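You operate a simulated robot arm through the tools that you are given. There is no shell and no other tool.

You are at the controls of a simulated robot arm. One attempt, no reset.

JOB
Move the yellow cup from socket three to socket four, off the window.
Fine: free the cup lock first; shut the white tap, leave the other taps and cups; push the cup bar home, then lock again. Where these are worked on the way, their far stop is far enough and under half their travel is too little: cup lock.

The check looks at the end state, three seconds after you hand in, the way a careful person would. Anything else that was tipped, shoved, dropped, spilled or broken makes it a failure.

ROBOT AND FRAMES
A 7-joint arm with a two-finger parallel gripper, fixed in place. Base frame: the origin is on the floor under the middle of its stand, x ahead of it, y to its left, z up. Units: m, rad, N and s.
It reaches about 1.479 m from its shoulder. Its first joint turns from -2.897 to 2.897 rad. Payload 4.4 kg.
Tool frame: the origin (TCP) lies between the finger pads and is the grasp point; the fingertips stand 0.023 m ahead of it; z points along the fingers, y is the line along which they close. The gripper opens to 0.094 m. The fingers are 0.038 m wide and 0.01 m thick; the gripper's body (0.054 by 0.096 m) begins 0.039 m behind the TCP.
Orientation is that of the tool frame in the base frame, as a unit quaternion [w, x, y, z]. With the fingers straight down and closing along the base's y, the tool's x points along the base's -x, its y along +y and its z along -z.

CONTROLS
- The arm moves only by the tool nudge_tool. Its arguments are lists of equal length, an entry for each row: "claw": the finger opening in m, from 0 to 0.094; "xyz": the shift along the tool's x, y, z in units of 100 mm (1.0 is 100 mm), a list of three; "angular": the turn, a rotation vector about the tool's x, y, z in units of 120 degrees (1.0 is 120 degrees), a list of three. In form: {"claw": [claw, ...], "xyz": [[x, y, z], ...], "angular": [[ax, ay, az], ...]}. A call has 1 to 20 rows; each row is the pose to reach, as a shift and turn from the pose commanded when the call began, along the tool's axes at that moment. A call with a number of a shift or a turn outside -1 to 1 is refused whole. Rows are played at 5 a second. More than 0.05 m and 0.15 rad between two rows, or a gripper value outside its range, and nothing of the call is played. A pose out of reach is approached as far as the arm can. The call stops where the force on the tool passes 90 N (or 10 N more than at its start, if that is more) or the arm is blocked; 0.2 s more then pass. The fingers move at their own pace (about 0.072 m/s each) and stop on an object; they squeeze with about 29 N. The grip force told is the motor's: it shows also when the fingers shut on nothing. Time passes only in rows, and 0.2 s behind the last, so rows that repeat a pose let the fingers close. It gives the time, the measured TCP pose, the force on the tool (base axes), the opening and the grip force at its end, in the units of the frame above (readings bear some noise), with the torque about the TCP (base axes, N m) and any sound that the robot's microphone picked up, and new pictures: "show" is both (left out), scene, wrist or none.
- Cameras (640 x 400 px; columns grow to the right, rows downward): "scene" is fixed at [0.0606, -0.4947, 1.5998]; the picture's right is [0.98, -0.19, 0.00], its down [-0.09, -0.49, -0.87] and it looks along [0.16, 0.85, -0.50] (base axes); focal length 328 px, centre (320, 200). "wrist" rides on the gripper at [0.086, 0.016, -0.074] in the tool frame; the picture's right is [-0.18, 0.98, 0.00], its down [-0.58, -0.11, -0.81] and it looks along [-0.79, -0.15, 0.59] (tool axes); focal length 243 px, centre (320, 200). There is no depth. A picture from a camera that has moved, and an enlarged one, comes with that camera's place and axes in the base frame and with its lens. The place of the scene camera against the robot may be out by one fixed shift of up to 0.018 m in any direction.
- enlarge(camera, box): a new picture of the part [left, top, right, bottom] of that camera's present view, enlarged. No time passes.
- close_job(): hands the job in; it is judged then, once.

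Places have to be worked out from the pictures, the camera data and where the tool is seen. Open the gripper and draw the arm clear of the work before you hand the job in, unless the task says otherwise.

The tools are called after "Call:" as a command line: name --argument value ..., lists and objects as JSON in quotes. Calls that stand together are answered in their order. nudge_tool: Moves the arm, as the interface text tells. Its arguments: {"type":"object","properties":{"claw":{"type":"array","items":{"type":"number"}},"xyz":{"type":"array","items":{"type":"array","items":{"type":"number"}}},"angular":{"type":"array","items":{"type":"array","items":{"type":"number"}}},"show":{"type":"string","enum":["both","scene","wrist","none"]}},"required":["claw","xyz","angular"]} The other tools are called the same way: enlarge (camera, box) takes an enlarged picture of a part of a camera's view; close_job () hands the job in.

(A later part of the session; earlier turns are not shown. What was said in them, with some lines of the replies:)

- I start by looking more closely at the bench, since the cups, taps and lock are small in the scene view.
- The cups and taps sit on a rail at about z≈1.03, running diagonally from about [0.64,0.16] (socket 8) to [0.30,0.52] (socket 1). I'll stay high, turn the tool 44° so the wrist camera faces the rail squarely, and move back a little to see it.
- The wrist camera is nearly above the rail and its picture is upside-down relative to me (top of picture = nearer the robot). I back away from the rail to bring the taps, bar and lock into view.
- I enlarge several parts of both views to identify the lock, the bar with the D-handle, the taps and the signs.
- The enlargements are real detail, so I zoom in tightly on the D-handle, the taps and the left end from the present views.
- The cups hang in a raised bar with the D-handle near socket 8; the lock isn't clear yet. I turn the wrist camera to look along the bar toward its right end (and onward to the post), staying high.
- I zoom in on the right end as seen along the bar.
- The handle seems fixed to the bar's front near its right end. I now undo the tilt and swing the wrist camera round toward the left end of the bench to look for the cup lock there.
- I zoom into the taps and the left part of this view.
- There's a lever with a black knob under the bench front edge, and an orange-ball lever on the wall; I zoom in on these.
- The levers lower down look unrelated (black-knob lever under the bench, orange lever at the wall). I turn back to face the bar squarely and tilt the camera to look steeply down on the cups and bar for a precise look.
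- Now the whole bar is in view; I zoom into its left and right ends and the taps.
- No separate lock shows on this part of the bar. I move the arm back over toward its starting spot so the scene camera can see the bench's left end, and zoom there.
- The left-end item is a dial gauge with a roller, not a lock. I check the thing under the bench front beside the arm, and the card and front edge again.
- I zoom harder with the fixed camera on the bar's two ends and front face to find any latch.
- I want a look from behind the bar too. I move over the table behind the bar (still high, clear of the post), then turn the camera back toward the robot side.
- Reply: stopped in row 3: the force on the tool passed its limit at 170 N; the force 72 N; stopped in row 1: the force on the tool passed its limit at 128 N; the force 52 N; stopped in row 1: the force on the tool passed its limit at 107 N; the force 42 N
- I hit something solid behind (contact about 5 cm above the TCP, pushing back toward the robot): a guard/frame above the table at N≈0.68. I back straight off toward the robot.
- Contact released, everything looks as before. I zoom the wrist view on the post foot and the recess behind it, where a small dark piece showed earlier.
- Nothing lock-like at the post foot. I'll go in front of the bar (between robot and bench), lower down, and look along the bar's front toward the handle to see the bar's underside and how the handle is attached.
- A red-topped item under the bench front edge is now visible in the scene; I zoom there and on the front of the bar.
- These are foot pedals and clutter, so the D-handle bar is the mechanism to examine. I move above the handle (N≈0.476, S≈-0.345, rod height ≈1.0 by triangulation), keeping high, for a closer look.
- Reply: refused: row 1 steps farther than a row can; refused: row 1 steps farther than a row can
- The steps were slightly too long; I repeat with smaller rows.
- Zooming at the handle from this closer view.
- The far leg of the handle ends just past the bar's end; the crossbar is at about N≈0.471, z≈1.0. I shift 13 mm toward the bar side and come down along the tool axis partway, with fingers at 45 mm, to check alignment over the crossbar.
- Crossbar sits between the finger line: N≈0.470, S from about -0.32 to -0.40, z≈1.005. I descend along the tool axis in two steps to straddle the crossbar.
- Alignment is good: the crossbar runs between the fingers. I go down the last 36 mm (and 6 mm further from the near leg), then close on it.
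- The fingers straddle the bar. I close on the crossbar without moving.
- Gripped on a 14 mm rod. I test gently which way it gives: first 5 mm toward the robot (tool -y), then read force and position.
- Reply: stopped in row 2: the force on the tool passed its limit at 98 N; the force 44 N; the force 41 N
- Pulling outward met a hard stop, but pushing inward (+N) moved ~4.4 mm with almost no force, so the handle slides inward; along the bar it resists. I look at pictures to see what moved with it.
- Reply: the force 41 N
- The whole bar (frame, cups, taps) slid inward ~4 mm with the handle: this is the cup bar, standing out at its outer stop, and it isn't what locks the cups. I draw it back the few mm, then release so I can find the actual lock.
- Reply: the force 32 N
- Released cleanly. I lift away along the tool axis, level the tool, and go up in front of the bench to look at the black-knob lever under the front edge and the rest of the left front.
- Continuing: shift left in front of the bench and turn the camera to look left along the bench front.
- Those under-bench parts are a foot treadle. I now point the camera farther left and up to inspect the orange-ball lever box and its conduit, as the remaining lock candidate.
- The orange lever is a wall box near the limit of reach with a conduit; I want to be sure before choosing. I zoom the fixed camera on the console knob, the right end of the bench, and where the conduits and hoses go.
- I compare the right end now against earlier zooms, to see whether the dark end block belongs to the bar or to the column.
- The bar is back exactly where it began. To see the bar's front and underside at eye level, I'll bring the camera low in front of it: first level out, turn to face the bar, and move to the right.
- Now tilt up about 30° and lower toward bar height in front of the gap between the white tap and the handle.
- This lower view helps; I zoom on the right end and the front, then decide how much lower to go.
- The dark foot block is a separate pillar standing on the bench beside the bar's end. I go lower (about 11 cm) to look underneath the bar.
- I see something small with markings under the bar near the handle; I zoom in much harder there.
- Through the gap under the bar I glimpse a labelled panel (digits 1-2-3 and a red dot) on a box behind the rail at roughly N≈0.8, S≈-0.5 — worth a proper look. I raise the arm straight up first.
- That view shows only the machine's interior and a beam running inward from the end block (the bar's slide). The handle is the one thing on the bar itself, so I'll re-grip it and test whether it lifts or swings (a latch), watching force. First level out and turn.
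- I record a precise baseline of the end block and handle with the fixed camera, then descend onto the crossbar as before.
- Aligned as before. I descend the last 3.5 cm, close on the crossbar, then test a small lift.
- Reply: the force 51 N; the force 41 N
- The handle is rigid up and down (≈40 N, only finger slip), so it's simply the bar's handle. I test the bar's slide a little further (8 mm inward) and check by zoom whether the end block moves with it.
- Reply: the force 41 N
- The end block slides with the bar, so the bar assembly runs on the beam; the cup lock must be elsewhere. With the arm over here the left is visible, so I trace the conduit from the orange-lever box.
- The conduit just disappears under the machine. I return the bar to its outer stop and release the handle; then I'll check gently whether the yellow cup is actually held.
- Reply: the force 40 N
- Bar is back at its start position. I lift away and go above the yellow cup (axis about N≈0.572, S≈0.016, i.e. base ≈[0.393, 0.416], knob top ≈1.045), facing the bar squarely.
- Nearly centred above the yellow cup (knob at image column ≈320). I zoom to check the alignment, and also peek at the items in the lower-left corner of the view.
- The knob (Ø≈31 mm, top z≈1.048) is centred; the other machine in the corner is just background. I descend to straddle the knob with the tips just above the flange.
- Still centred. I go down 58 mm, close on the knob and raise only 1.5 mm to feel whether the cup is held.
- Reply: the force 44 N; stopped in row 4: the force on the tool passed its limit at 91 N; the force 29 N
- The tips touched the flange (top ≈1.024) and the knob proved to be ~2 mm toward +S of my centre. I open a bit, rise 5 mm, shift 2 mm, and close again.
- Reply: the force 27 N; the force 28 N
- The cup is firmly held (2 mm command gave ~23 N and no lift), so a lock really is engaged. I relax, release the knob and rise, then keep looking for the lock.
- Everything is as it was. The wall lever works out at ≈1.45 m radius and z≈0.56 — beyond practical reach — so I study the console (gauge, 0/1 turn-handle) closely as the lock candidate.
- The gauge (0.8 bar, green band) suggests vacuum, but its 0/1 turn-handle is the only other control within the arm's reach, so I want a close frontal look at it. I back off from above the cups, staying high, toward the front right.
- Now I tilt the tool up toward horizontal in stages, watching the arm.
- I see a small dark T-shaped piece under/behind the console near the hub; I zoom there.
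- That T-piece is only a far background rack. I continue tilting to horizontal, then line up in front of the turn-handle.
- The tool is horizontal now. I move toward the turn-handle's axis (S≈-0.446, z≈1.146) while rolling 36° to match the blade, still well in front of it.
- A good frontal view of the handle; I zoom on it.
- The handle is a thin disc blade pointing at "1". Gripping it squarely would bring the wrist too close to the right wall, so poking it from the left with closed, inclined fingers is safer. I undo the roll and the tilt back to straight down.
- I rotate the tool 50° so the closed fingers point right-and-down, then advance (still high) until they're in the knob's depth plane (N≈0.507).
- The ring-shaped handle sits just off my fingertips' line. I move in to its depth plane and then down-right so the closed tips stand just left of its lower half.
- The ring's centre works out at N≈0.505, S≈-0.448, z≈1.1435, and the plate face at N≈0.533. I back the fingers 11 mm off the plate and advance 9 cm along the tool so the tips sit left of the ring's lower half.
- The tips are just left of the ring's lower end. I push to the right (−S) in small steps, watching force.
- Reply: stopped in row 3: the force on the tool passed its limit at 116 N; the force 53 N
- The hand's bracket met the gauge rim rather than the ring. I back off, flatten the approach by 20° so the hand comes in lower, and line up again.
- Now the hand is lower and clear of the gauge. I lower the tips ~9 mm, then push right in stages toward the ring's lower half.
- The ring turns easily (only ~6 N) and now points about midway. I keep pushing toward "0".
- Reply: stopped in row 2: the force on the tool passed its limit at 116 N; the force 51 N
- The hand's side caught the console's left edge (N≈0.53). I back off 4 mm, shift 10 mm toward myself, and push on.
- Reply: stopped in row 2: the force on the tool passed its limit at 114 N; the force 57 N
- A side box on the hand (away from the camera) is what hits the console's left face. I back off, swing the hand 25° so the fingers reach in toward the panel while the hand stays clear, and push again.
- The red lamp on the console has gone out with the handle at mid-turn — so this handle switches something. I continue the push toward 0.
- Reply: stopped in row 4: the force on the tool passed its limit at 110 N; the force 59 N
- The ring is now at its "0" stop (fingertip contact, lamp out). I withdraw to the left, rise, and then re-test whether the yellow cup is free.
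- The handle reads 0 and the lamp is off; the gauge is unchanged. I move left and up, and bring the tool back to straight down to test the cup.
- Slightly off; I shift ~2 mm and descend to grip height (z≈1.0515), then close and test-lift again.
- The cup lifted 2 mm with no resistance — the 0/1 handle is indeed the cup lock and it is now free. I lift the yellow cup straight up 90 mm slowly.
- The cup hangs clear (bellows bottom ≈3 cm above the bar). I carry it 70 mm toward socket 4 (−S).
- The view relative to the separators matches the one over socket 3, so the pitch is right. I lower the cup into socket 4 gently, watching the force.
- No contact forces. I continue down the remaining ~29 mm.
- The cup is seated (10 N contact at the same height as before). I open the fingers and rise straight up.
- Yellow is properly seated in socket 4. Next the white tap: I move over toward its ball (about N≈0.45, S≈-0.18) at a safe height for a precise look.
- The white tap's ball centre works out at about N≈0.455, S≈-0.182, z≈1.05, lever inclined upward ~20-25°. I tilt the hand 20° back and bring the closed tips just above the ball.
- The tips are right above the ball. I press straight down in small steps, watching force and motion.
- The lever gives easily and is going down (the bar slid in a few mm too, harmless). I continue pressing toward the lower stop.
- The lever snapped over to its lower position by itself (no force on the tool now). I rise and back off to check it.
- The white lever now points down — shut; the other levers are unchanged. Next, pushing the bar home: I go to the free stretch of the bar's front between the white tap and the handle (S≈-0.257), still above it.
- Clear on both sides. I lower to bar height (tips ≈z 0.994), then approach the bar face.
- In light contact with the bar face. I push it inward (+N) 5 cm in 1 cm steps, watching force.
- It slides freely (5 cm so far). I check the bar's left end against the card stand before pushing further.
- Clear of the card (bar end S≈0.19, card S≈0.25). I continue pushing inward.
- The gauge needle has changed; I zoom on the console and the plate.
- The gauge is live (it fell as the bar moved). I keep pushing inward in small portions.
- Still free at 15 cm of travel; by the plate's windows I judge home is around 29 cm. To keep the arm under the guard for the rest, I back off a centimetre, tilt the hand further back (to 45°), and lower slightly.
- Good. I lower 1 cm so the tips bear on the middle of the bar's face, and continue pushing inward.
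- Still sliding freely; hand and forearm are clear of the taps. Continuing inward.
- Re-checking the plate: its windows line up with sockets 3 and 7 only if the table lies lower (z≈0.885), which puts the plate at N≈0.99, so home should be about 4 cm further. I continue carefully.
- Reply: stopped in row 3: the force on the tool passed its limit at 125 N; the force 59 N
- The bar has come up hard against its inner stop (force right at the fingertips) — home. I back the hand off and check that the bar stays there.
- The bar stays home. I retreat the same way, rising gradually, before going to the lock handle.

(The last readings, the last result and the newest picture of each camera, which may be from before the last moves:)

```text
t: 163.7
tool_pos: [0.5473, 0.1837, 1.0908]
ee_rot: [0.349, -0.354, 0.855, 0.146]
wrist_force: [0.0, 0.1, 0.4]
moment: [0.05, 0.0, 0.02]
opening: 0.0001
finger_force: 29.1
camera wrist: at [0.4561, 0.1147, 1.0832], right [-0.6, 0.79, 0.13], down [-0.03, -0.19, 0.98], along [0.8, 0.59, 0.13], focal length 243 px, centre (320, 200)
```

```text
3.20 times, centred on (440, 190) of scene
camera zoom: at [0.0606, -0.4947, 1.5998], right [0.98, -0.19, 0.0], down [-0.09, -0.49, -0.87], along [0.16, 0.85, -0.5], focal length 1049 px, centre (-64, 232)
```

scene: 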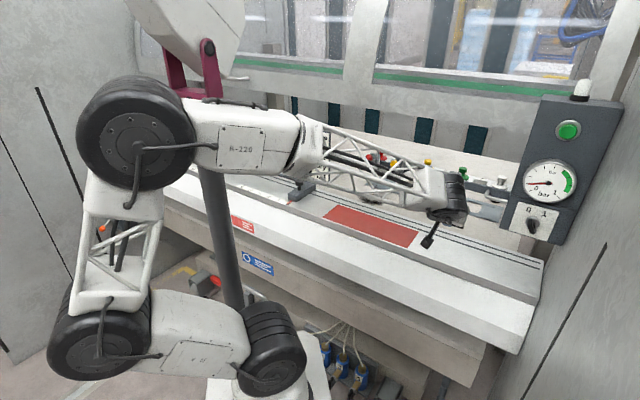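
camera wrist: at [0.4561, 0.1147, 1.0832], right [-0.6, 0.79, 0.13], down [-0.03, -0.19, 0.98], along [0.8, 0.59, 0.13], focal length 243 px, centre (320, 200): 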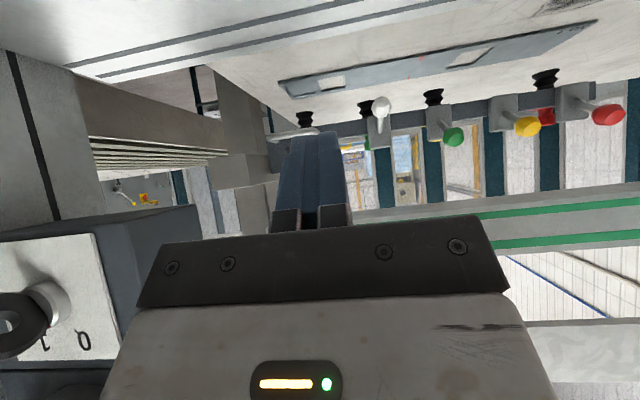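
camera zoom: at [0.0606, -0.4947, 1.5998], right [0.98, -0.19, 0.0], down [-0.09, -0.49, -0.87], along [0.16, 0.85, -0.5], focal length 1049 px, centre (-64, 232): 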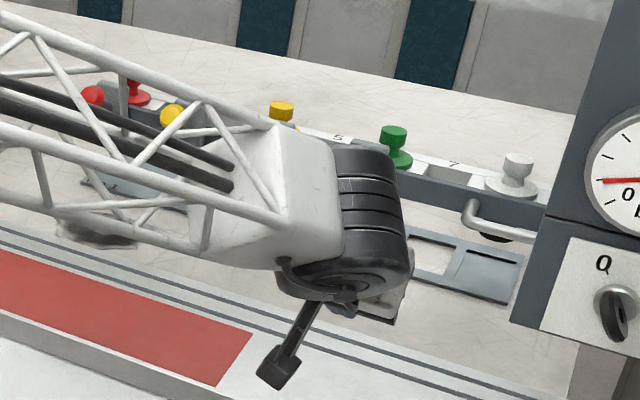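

White lever is down, everything rides on the bar at home. Now to lock again: I back up along the tool, level it, and reorient so the closed fingers point to the right, horizontally, for pushing the ring's upper half.

Call:
nudge_tool --claw '[0, 0, 0, 0]' --xyz '[[0, 0, -0.35], [0, 0, -0.7], [0, 0, -1.0], [0, 0, -1.0]]' --angular '[[0, 0, 0], [0, 0, 0], [0, 0, 0], [0, 0, 0]]' --show "none"

Call:
nudge_tool --claw '[0, 0, 0, 0, 0, 0, 0]' --xyz '[[0, 0.05, -0.05], [0, 0.1, -0.1], [0, 0.15, -0.15], [0, 0.2, -0.2], [0, 0.3, -0.25], [0, 0.4, -0.3], [0, 0.4, -0.3]]' --angular '[[0, 0.063, 0], [0, 0.126, 0], [0, 0.189, 0], [0, 0.252, 0], [0, 0.315, 0], [0, 0.375, 0], [0, 0.375, 0]]' --show "none"

Call:
nudge_tool --claw '[0, 0, 0, 0, 0, 0, 0, 0, 0, 0, 0, 0, 0, 0]' --xyz '[[0, 0, 0], [0, 0, 0], [0, 0, 0], [0, 0, 0], [0, 0, 0], [0, 0, 0], [0, 0, 0], [0, 0, 0], [0, 0, 0], [0, 0, 0], [0, 0, 0], [0, 0, 0], [0, 0, 0], [0, 0, 0]]' --angular '[[0.06, 0, 0], [0.12, 0, 0], [0.18, 0, 0], [0.24, 0, 0], [0.3, 0, 0], [0.36, 0, 0], [0.42, 0, 0], [0.48, 0, 0], [0.54, 0, 0], [0.6, 0, 0], [0.66, 0, 0], [0.72, 0, 0], [0.75, 0, 0], [0.75, 0, 0]]' --show "both"

```text
t: 164.7
tool_pos: [0.5009, 0.1338, 1.1621]
ee_rot: [0.347, -0.355, 0.856, 0.147]
wrist_force: [0.0, 0.1, -0.7]
moment: [-0.01, -0.03, 0.01]
opening: 0.0
finger_force: 29.1
```

```text
t: 166.3
tool_pos: [0.4547, 0.1473, 1.1824]
ee_rot: [-0.005, -0.383, 0.924, 0.0]
wrist_force: [-0.1, 0.8, 0.1]
moment: [0.01, -0.02, 0.0]
opening: 0.0001
finger_force: 29.2
```

```text
t: 169.3
tool_pos: [0.4545, 0.1481, 1.1827]
ee_rot: [-0.267, 0.275, -0.653, 0.653]
wrist_force: [-0.4, -0.1, -0.3]
moment: [-0.01, 0.01, 0.05]
opening: 0.0
finger_force: 29.5
camera wrist: at [0.3413, 0.1385, 1.1682], right [0.12, 0.13, -0.98], down [-0.16, 0.98, 0.11], along [0.98, 0.14, 0.14], focal length 243 px, centre (320, 200)
```

scene: 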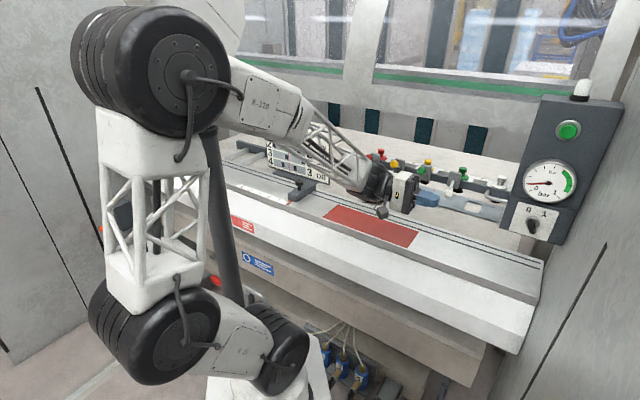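
wrist: 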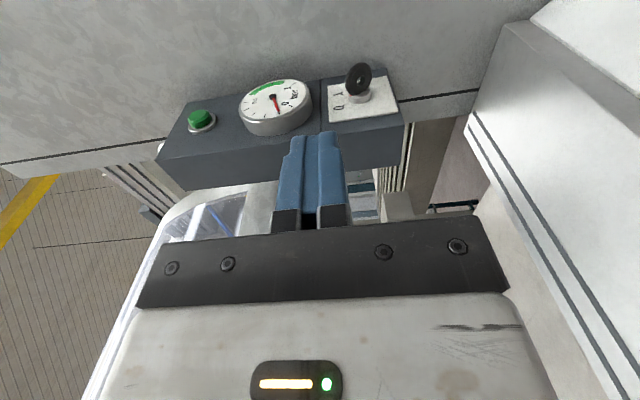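

Now I add the 25° swing toward the panel and advance to stand left of the ring, at the height of its upper half.

Call:
nudge_tool --claw '[0, 0, 0, 0, 0]' --xyz '[[0, 0, 0], [0, 0, 0], [0, 0, 0], [0, 0, 0], [0, 0, 0]]' --angular '[[0, -0.055, 0], [0, -0.11, 0], [0, -0.165, 0], [0, -0.208, 0], [0, -0.208, 0]]' --show "none"

Call:
nudge_tool --claw '[0, 0, 0, 0]' --xyz '[[0.05, 0.06, 0.35], [0.1, 0.13, 0.7], [0.13, 0.2, 1.0], [0.13, 0.2, 1.0]]' --angular '[[0, 0, 0], [0, 0, 0], [0, 0, 0], [0, 0, 0]]' --show "both"

Call:
enlarge --camera "wrist" --box '[240, 30, 440, 160]'

Call:
enlarge --camera "scene" --box '[460, 160, 580, 260]'

```text
t: 170.5
tool_pos: [0.4555, 0.1465, 1.1823]
ee_rot: [0.402, -0.41, 0.581, -0.578]
wrist_force: [-0.6, 0.2, 0.3]
moment: [0.0, -0.02, 0.01]
opening: 0.0
finger_force: 29.3
```

```text
t: 171.5
tool_pos: [0.5438, 0.1016, 1.1637]
ee_rot: [0.402, -0.41, 0.58, -0.577]
wrist_force: [-0.3, -0.6, -0.5]
moment: [-0.03, -0.04, 0.06]
opening: 0.0
finger_force: 29.1
camera wrist: at [0.4439, 0.0446, 1.1483], right [0.05, 0.17, -0.98], down [-0.56, 0.82, 0.11], along [0.83, 0.54, 0.14], focal length 243 px, centre (320, 200)
```

scene: 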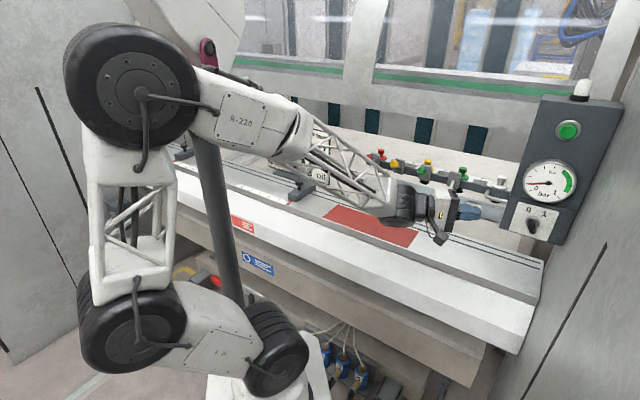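
wrist: 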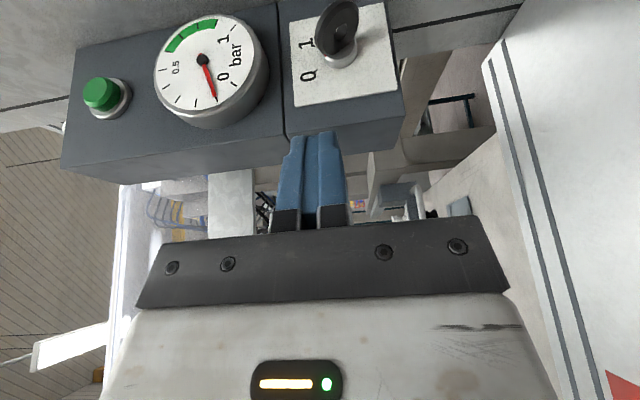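

```text
3.08 times, centred on (340, 95) of wrist
camera zoom: at [0.4439, 0.0446, 1.1483], right [0.05, 0.17, -0.98], down [-0.56, 0.82, 0.11], along [0.83, 0.54, 0.14], focal length 746 px, centre (258, 523)
```

zoom: 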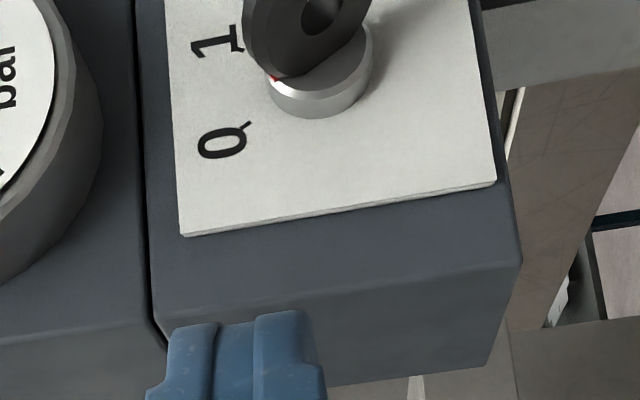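

```text
4.00 times, centred on (520, 210) of scene
camera zoom: at [0.0606, -0.4947, 1.5998], right [0.98, -0.19, 0.0], down [-0.09, -0.49, -0.87], along [0.16, 0.85, -0.5], focal length 1312 px, centre (-480, 160)
```

zoom: 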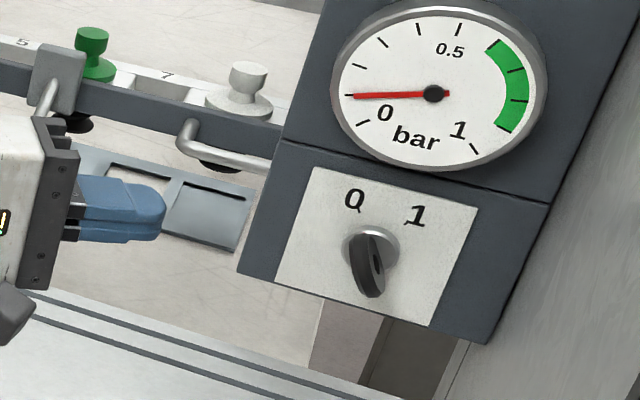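

Call:
nudge_tool --claw '[0, 0, 0, 0]' --xyz '[[0.01, 0.01, 0.3], [0.02, 0.01, 0.55], [0.02, 0.01, 0.72], [0.02, 0.01, 0.72]]' --angular '[[0, 0, 0], [0, 0, 0], [0, 0, 0], [0, 0, 0]]' --show "wrist"

Call:
enlarge --camera "wrist" --box '[220, 30, 420, 180]'

Call:
enlarge --camera "scene" --box '[480, 170, 580, 260]'

```text
t: 172.5
tool_pos: [0.6121, 0.0742, 1.1615]
ee_rot: [0.403, -0.41, 0.58, -0.577]
wrist_force: [-0.4, -0.5, 0.3]
moment: [0.01, 0.0, -0.02]
opening: 0.0
finger_force: 28.6
camera wrist: at [0.5128, 0.0182, 1.147], right [0.05, 0.17, -0.98], down [-0.56, 0.82, 0.11], along [0.83, 0.54, 0.14], focal length 243 px, centre (320, 200)
```

wrist: 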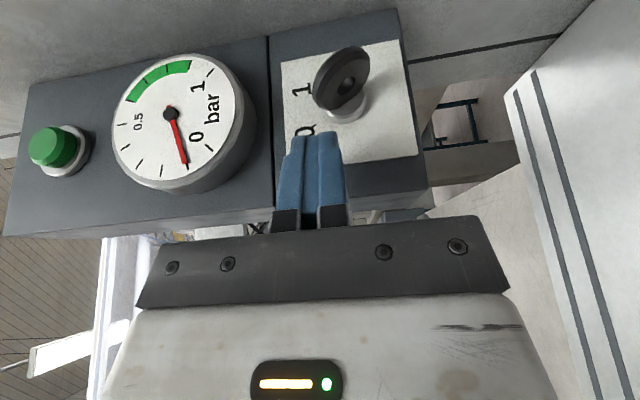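

```text
2.67 times, centred on (320, 105) of wrist
camera zoom: at [0.5128, 0.0182, 1.147], right [0.05, 0.17, -0.98], down [-0.56, 0.82, 0.11], along [0.83, 0.54, 0.14], focal length 647 px, centre (320, 453)
```

zoom: 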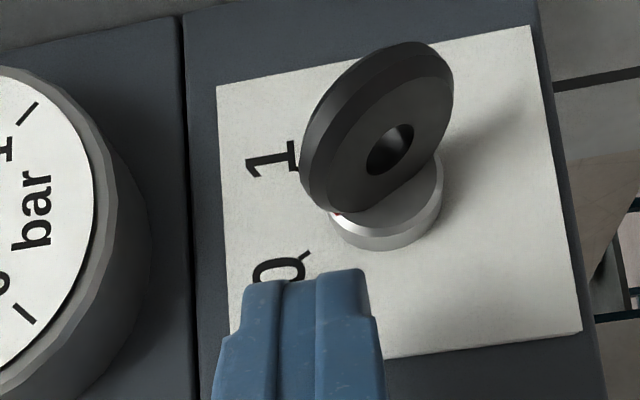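

```text
4.44 times, centred on (530, 215) of scene
camera zoom: at [0.0606, -0.4947, 1.5998], right [0.98, -0.19, 0.0], down [-0.09, -0.49, -0.87], along [0.16, 0.85, -0.5], focal length 1457 px, centre (-613, 133)
```

zoom: 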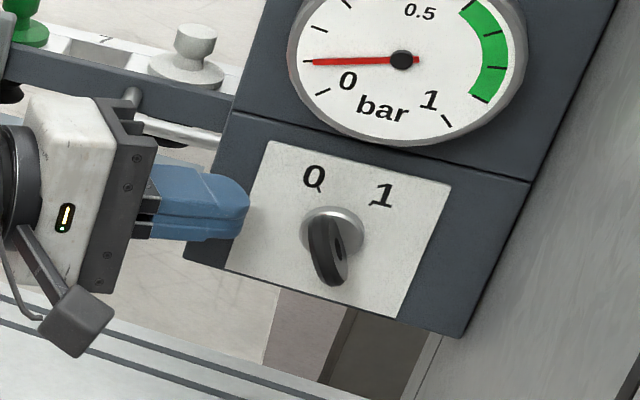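

The tips are level with the ring's upper half. I push right in steps.

Call:
nudge_tool --claw '[0, 0, 0, 0]' --xyz '[[0.042, 0, 0.09], [0.084, 0, 0.181], [0.106, 0, 0.227], [0.127, 0, 0.272]]' --angular '[[0, 0, 0], [0, 0, 0], [0, 0, 0], [0, 0, 0]]' --show "wrist"

Call:
enlarge --camera "scene" --box '[480, 170, 580, 260]'

```text
t: 173.5
tool_pos: [0.6321, 0.0533, 1.1601]
ee_rot: [0.402, -0.409, 0.58, -0.579]
wrist_force: [-2.1, -0.3, 0.7]
moment: [-0.01, -0.02, -0.05]
opening: 0.0
finger_force: 29.4
camera wrist: at [0.5332, -0.0026, 1.1457], right [0.05, 0.17, -0.98], down [-0.56, 0.82, 0.11], along [0.83, 0.54, 0.14], focal length 243 px, centre (320, 200)
```

wrist: 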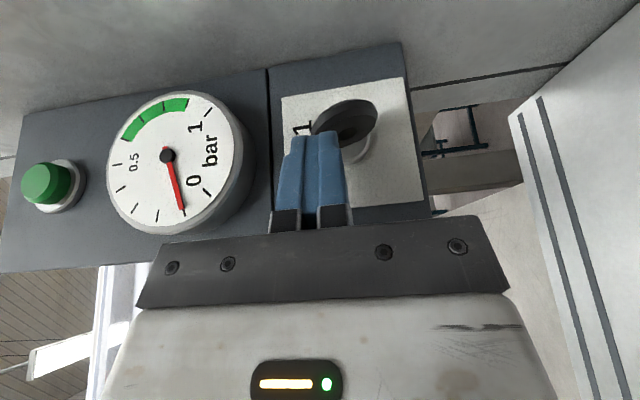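

```text
4.44 times, centred on (530, 215) of scene
camera zoom: at [0.0606, -0.4947, 1.5998], right [0.98, -0.19, 0.0], down [-0.09, -0.49, -0.87], along [0.16, 0.85, -0.5], focal length 1457 px, centre (-613, 133)
```

zoom: 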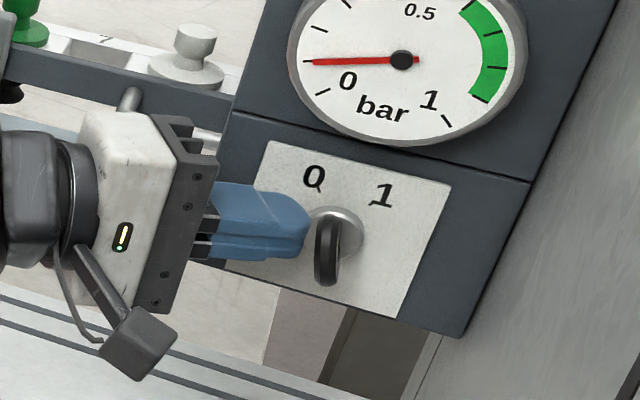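

The ring is turning back (about mid-way). I continue pushing toward "1".

Call:
nudge_tool --claw '[0, 0, 0]' --xyz '[[0.021, 0, 0.045], [0.042, 0, 0.091], [0.055, 0, 0.118]]' --angular '[[0, 0, 0], [0, 0, 0], [0, 0, 0]]' --show "both"

Call:
enlarge --camera "scene" --box '[480, 170, 580, 260]'

```text
t: 174.2
tool_pos: [0.6369, 0.0487, 1.1613]
ee_rot: [0.404, -0.41, 0.578, -0.578]
wrist_force: [-55.4, 19.3, 9.9]
moment: [0.01, 0.31, -0.73]
opening: 0.0002
finger_force: 29.2
stopped in row 3: the force on the tool passed its limit at 107 N (the readings are from after the stop); the commanded pose is now the measured one
camera wrist: at [0.5397, -0.0083, 1.1469], right [0.05, 0.17, -0.98], down [-0.56, 0.82, 0.11], along [0.82, 0.55, 0.14], focal length 243 px, centre (320, 200)
```

scene: 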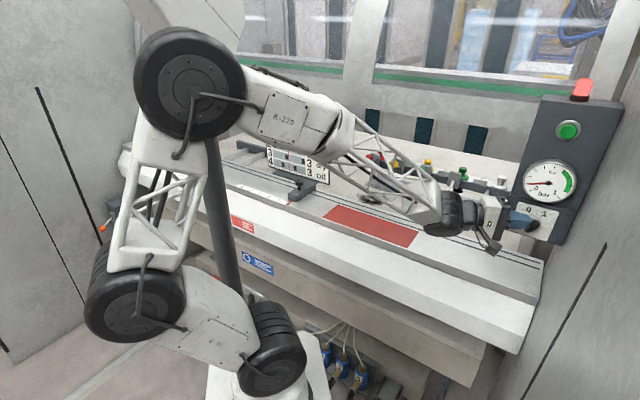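
wrist: 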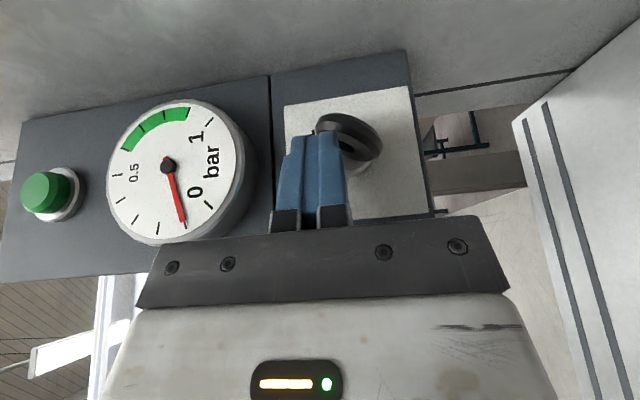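

```text
4.44 times, centred on (530, 215) of scene
camera zoom: at [0.0606, -0.4947, 1.5998], right [0.98, -0.19, 0.0], down [-0.09, -0.49, -0.87], along [0.16, 0.85, -0.5], focal length 1457 px, centre (-613, 133)
```

zoom: 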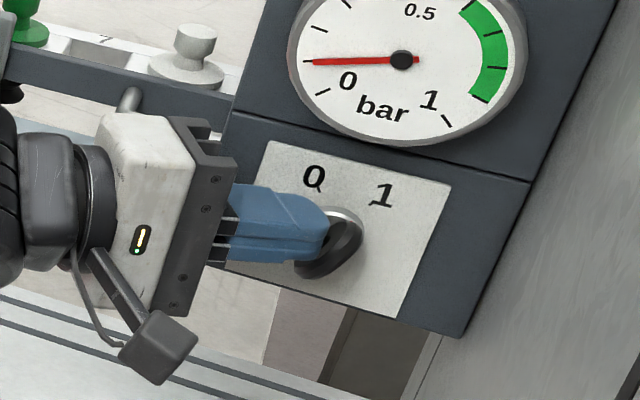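

The lamp is red again and the ring points to "1" at its stop. I withdraw to the left and verify.

Call:
nudge_tool --claw '[0, 0, 0, 0]' --xyz '[[-0.08, 0, -0.18], [-0.17, 0, -0.36], [-0.25, 0, -0.72], [-0.25, 0, -0.9]]' --angular '[[0, 0, 0], [0, 0, 0], [0, 0, 0], [0, 0, 0]]' --show "both"

Call:
enlarge --camera "scene" --box '[515, 205, 555, 245]'

Call:
enlarge --camera "scene" --box '[490, 70, 620, 260]'

Call:
enlarge --camera "scene" --box '[360, 130, 520, 240]'

```text
t: 175.2
tool_pos: [0.5636, 0.1027, 1.1612]
ee_rot: [0.404, -0.41, 0.579, -0.578]
wrist_force: [-0.1, 0.9, 0.5]
moment: [0.0, 0.03, -0.03]
opening: 0.0
finger_force: 29.3
camera wrist: at [0.4653, 0.0447, 1.1467], right [0.05, 0.17, -0.98], down [-0.56, 0.82, 0.11], along [0.83, 0.55, 0.14], focal length 243 px, centre (320, 200)
```

scene: 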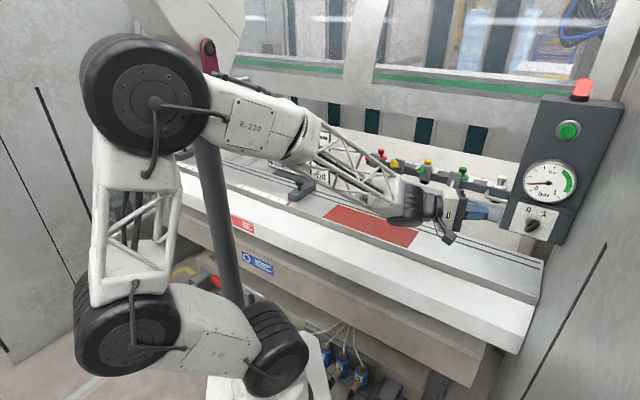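
wrist: 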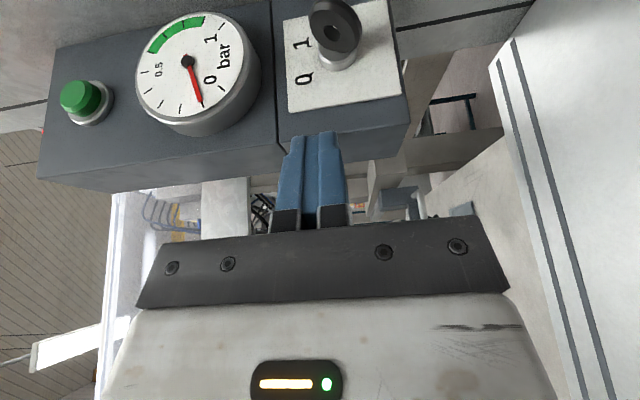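

```text
10.00 times, centred on (535, 225) of scene
camera zoom: at [0.0606, -0.4947, 1.5998], right [0.98, -0.19, 0.0], down [-0.09, -0.49, -0.87], along [0.16, 0.85, -0.5], focal length 3279 px, centre (-1830, -50)
```

zoom: 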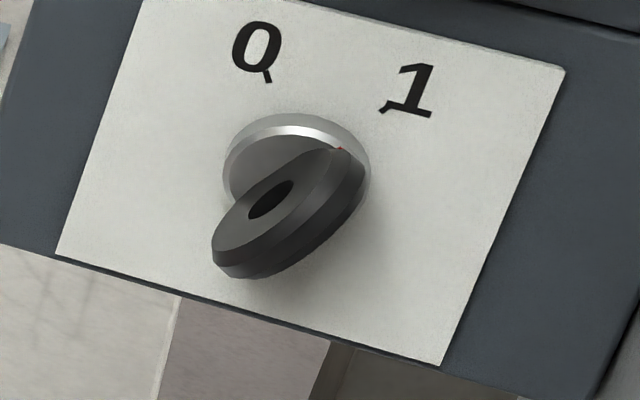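

```text
2.11 times, centred on (555, 165) of scene
camera zoom: at [0.0606, -0.4947, 1.5998], right [0.98, -0.19, 0.0], down [-0.09, -0.49, -0.87], along [0.16, 0.85, -0.5], focal length 690 px, centre (-175, 274)
```

zoom: 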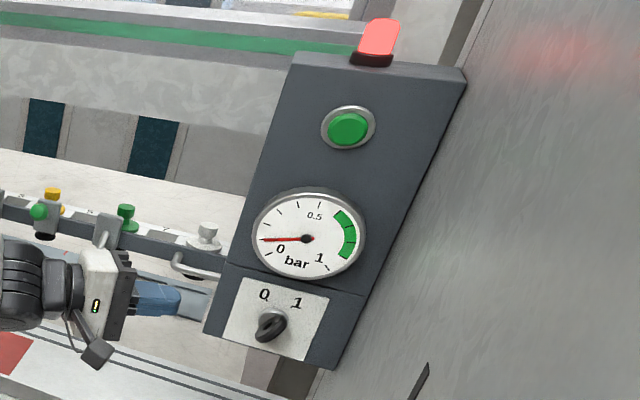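

```text
3.64 times, centred on (440, 185) of scene
camera zoom: at [0.0606, -0.4947, 1.5998], right [0.98, -0.19, 0.0], down [-0.09, -0.49, -0.87], along [0.16, 0.85, -0.5], focal length 1192 px, centre (-116, 254)
```

zoom: 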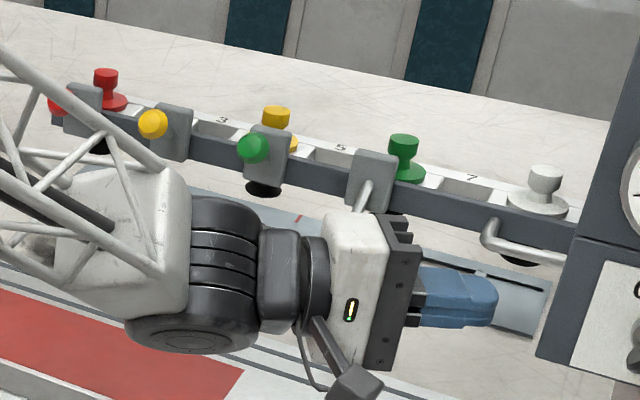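

The ring sits exactly as at the start and the lamp is lit: locked again. I check that the bar is still exactly at its inner stop by comparing with the view taken while I was pressing it there.

Call:
enlarge --camera "scene" --box '[320, 120, 540, 280]'

Call:
enlarge --camera "scene" --box '[360, 130, 460, 200]'

```text
2.50 times, centred on (430, 200) of scene
camera zoom: at [0.0606, -0.4947, 1.5998], right [0.98, -0.19, 0.0], down [-0.09, -0.49, -0.87], along [0.16, 0.85, -0.5], focal length 820 px, centre (45, 200)
```

zoom: 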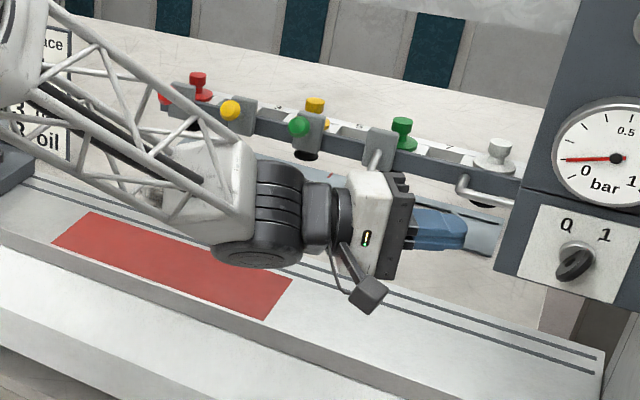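

```text
5.71 times, centred on (410, 165) of scene
camera zoom: at [0.0606, -0.4947, 1.5998], right [0.98, -0.19, 0.0], down [-0.09, -0.49, -0.87], along [0.16, 0.85, -0.5], focal length 1874 px, centre (-194, 400)
```

zoom: 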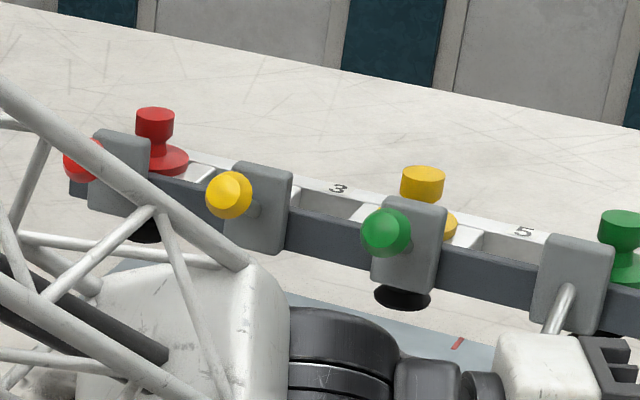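

The bar is at the same place as when pressed on its stop. Now I open the gripper and draw the arm clear: first back and up, then return the tool to vertical, away from bar and console.

Call:
nudge_tool --claw '[0.02, 0.05, 0.09, 0.09]' --xyz '[[0, -0.1, -0.33], [0, -0.2, -0.66], [0, -0.3, -0.95], [0, -0.3, -0.95]]' --angular '[[0, 0, 0], [0, 0, 0], [0, 0, 0], [0, 0, 0]]' --show "none"

Call:
nudge_tool --claw '[0.09, 0.09, 0.09, 0.09, 0.09]' --xyz '[[0, -0.1, 0], [0, -0.2, 0], [0, -0.3, 0], [0, -0.4, 0], [0, -0.4, 0]]' --angular '[[0, 0.055, 0], [0, 0.11, 0], [0, 0.165, 0], [0, 0.208, 0], [0, 0.208, 0]]' --show "none"

Call:
nudge_tool --claw '[0.09, 0.09, 0.09, 0.09, 0.09, 0.09, 0.09, 0.09, 0.09, 0.09, 0.09, 0.09, 0.09, 0.09]' --xyz '[[0.05, 0, 0], [0.1, 0, 0], [0.15, 0, 0], [0.2, 0, 0], [0.25, 0, 0], [0.3, 0, 0], [0.35, 0, 0], [0.4, 0, 0], [0.45, 0, 0], [0.5, 0, 0], [0.55, 0, 0], [0.6, 0, 0], [0.6, 0, 0], [0.6, 0, 0]]' --angular '[[-0.06, 0, 0], [-0.12, 0, 0], [-0.18, 0, 0], [-0.24, 0, 0], [-0.3, 0, 0], [-0.36, 0, 0], [-0.42, 0, 0], [-0.48, 0, 0], [-0.54, 0, 0], [-0.6, 0, 0], [-0.66, 0, 0], [-0.72, 0, 0], [-0.75, 0, 0], [-0.75, 0, 0]]' --show "both"

```text
t: 176.2
tool_pos: [0.4751, 0.1327, 1.1897]
ee_rot: [0.403, -0.411, 0.579, -0.578]
wrist_force: [0.2, -0.2, -0.1]
moment: [0.0, -0.01, 0.02]
opening: 0.0898
finger_force: 0.1
```

```text
t: 177.4
tool_pos: [0.4753, 0.1344, 1.231]
ee_rot: [-0.269, 0.276, -0.653, 0.653]
wrist_force: [0.2, -0.5, 0.3]
moment: [0.02, -0.01, -0.01]
opening: 0.0897
finger_force: 0.1
```

```text
t: 180.4
tool_pos: [0.4329, 0.0918, 1.2329]
ee_rot: [-0.006, -0.385, 0.923, 0.0]
wrist_force: [-0.3, 0.5, 0.1]
moment: [0.0, -0.01, -0.01]
opening: 0.0897
finger_force: 0.0
camera wrist: at [0.3617, 0.0417, 1.3094], right [-0.57, 0.82, 0.0], down [0.49, 0.34, 0.8], along [0.66, 0.46, -0.6], focal length 243 px, centre (320, 200)
```

scene: 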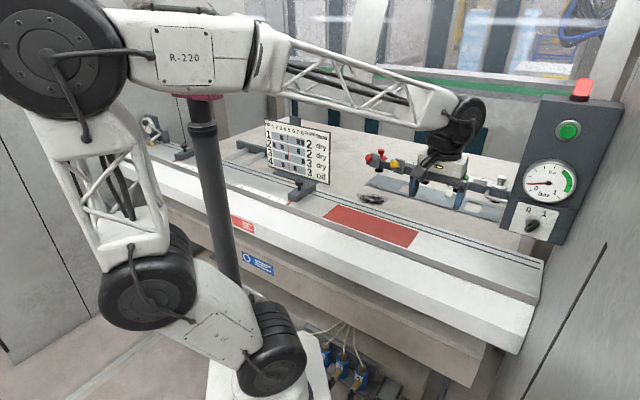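
wrist: 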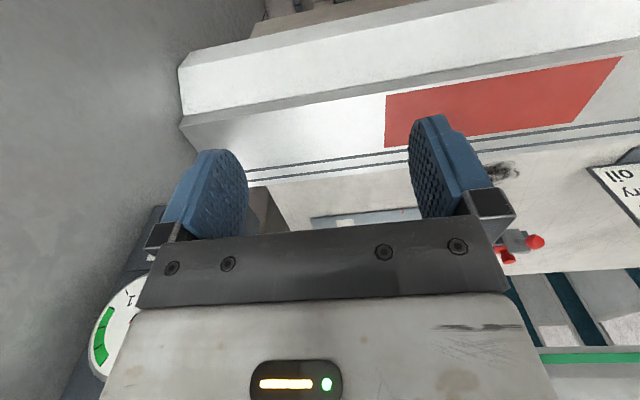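

Gripper open. I draw further back and up, then do a last check of the whole bar and console.

Call:
nudge_tool --claw '[0.09, 0.09, 0.09, 0.09]' --xyz '[[0.25, 0.2, -0.2], [0.5, 0.4, -0.4], [0.75, 0.6, -0.6], [0.75, 0.6, -0.6]]' --angular '[[0, 0, 0], [0, 0, 0], [0, 0, 0], [0, 0, 0]]' --show "both"

Call:
enlarge --camera "scene" --box '[355, 130, 515, 230]'

Call:
enlarge --camera "scene" --box '[490, 70, 620, 260]'

Call:
enlarge --camera "scene" --box '[370, 140, 430, 190]'

Call:
enlarge --camera "scene" --box '[425, 150, 525, 220]'

```text
t: 181.4
tool_pos: [0.3373, 0.0814, 1.2935]
ee_rot: [-0.006, -0.385, 0.923, -0.001]
wrist_force: [-0.2, -0.3, 0.4]
moment: [-0.02, 0.03, -0.01]
opening: 0.0899
finger_force: 0.1
camera wrist: at [0.2662, 0.0309, 1.3699], right [-0.57, 0.82, 0.0], down [0.49, 0.34, 0.8], along [0.66, 0.46, -0.6], focal length 243 px, centre (320, 200)
```

scene: 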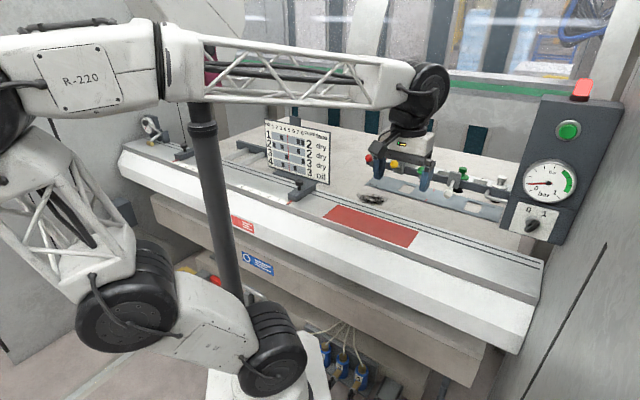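
wrist: 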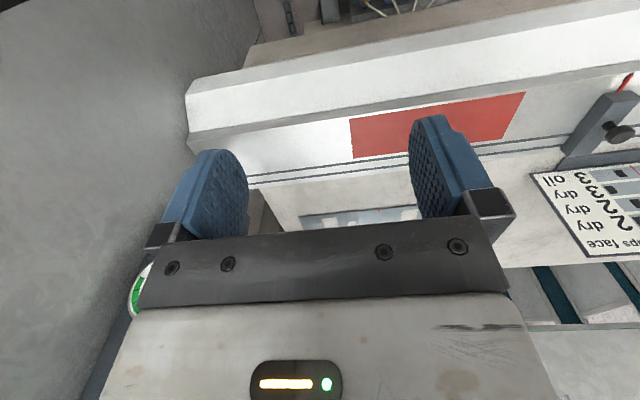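

```text
4.00 times, centred on (435, 180) of scene
camera zoom: at [0.0606, -0.4947, 1.5998], right [0.98, -0.19, 0.0], down [-0.09, -0.49, -0.87], along [0.16, 0.85, -0.5], focal length 1312 px, centre (-140, 280)
```

zoom: 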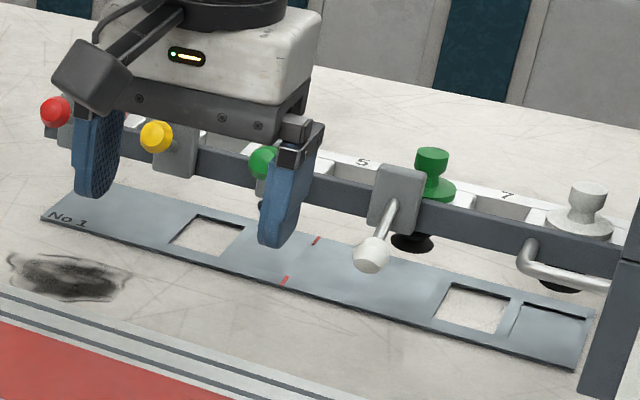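

```text
2.11 times, centred on (555, 165) of scene
camera zoom: at [0.0606, -0.4947, 1.5998], right [0.98, -0.19, 0.0], down [-0.09, -0.49, -0.87], along [0.16, 0.85, -0.5], focal length 690 px, centre (-175, 274)
```

zoom: 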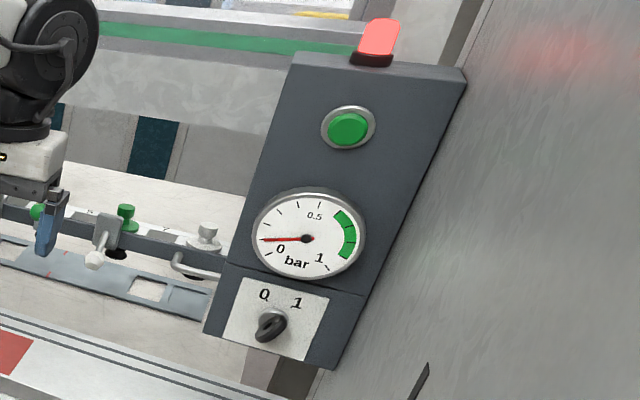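

```text
8.00 times, centred on (400, 165) of scene
camera zoom: at [0.0606, -0.4947, 1.5998], right [0.98, -0.19, 0.0], down [-0.09, -0.49, -0.87], along [0.16, 0.85, -0.5], focal length 2623 px, centre (-320, 480)
```

zoom: 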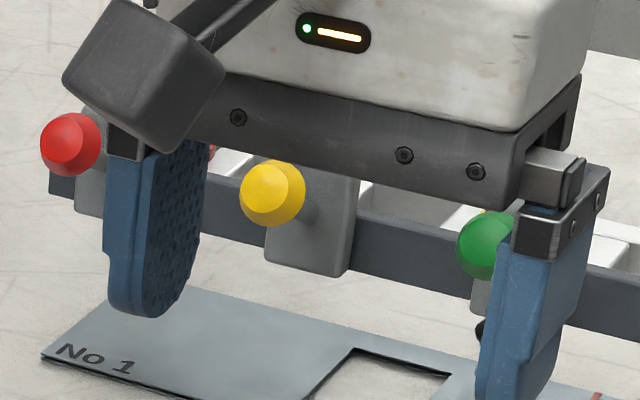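

```text
5.71 times, centred on (475, 185) of scene
camera zoom: at [0.0606, -0.4947, 1.5998], right [0.98, -0.19, 0.0], down [-0.09, -0.49, -0.87], along [0.16, 0.85, -0.5], focal length 1874 px, centre (-566, 286)
```

zoom: 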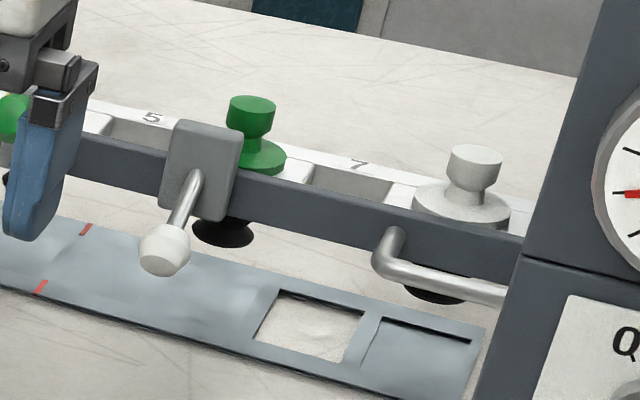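

All looks right; the arm still hides the yellow cup from the fixed camera. I move it aside a bit more for a last look.

Call:
nudge_tool --claw '[0.09, 0.09, 0.09, 0.09]' --xyz '[[0, -0.3, -0.3], [0, -0.6, -0.5], [0, -0.95, -0.6], [0, -0.95, -0.6]]' --angular '[[0, 0, 0], [0, 0, 0], [0, 0, 0], [0, 0, 0]]' --show "scene"

Call:
enlarge --camera "scene" --box '[355, 135, 455, 205]'

Call:
enlarge --camera "scene" --box '[255, 110, 345, 215]'

```text
t: 182.4
tool_pos: [0.4046, 0.0149, 1.3516]
ee_rot: [-0.005, -0.385, 0.923, 0.0]
wrist_force: [0.3, 0.2, -0.1]
moment: [-0.01, 0.01, -0.01]
opening: 0.09
finger_force: 0.2
```

scene: 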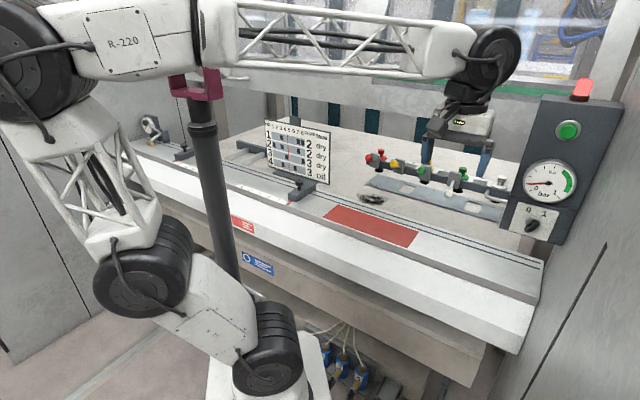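

```text
5.71 times, centred on (405, 170) of scene
camera zoom: at [0.0606, -0.4947, 1.5998], right [0.98, -0.19, 0.0], down [-0.09, -0.49, -0.87], along [0.16, 0.85, -0.5], focal length 1874 px, centre (-166, 371)
```

zoom: 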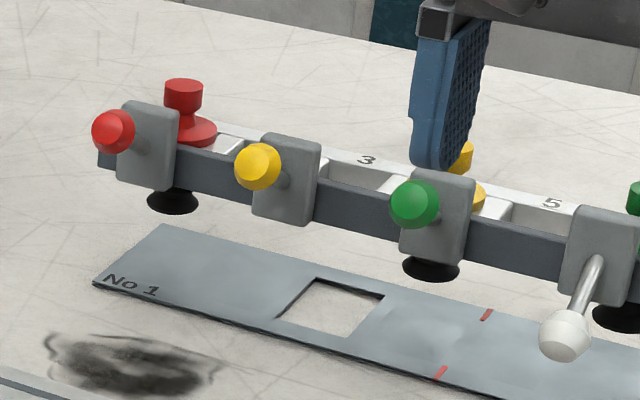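

```text
3.81 times, centred on (300, 162) of scene
camera zoom: at [0.0606, -0.4947, 1.5998], right [0.98, -0.19, 0.0], down [-0.09, -0.49, -0.87], along [0.16, 0.85, -0.5], focal length 1249 px, centre (396, 343)
```

zoom: 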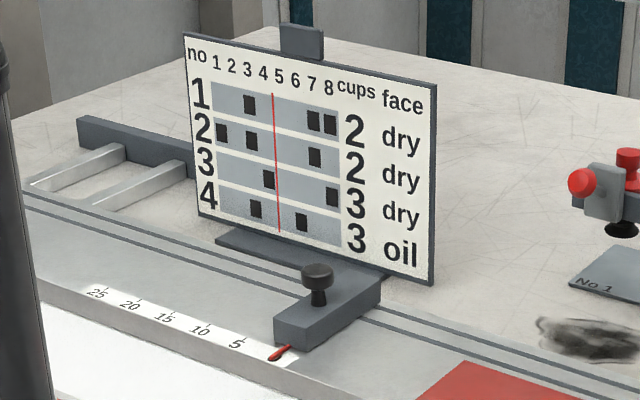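

Final state checks out:
- Yellow cup is seated in socket 4.
- White tap lever is down; the red, yellow and green levers are unchanged.
- The bar is at its inner stop over plate No 1.
- The lock handle is back at 1 with the lamp lit.
- Gripper is open and the arm is clear.

One reading differs from the start: the vacuum gauge fell from 0.8 bar to about 0 while the bar slid inward, and still reads about 0. I hand the job in.

Call:
close_job

```text
The job is handed in.
```

The yellow cup is now in socket four, and I've handed the job in. I don't have the check's result.

- **Cup lock:** it turned out to be the 0/1 turn-handle on the console. The yellow cup would not lift with it at 1 and came up freely with it at 0. It is back at 1 and the red lamp is lit.
- **White tap:** shut; its lever went from up to down. I took down to mean shut, since all four levers were up at the start.
- **Other taps and cups:** left as they were.
- **Cup bar:** pushed in about 39 cm until it hit a hard stop over plate No 1. I took that as home.
- **Arm:** gripper open and drawn clear.

**Worth knowing:**
- **Gauge:** it read about 0.8 bar at the start and fell to about 0 while the bar slid inward, and it still reads about 0. My guess is the cups lost their seal when they left the bench, but I didn't confirm that.
- **Bumps while finding my way:** early on the arm hit the guard behind the bar at up to 170 N, and later it bumped the console a few times at up to 116 N. I saw nothing moved or damaged.
- **Before the lock was free:** while looking for it, I slid the bar a few millimetres and tugged lightly on the locked cup. Both went back to where they were.
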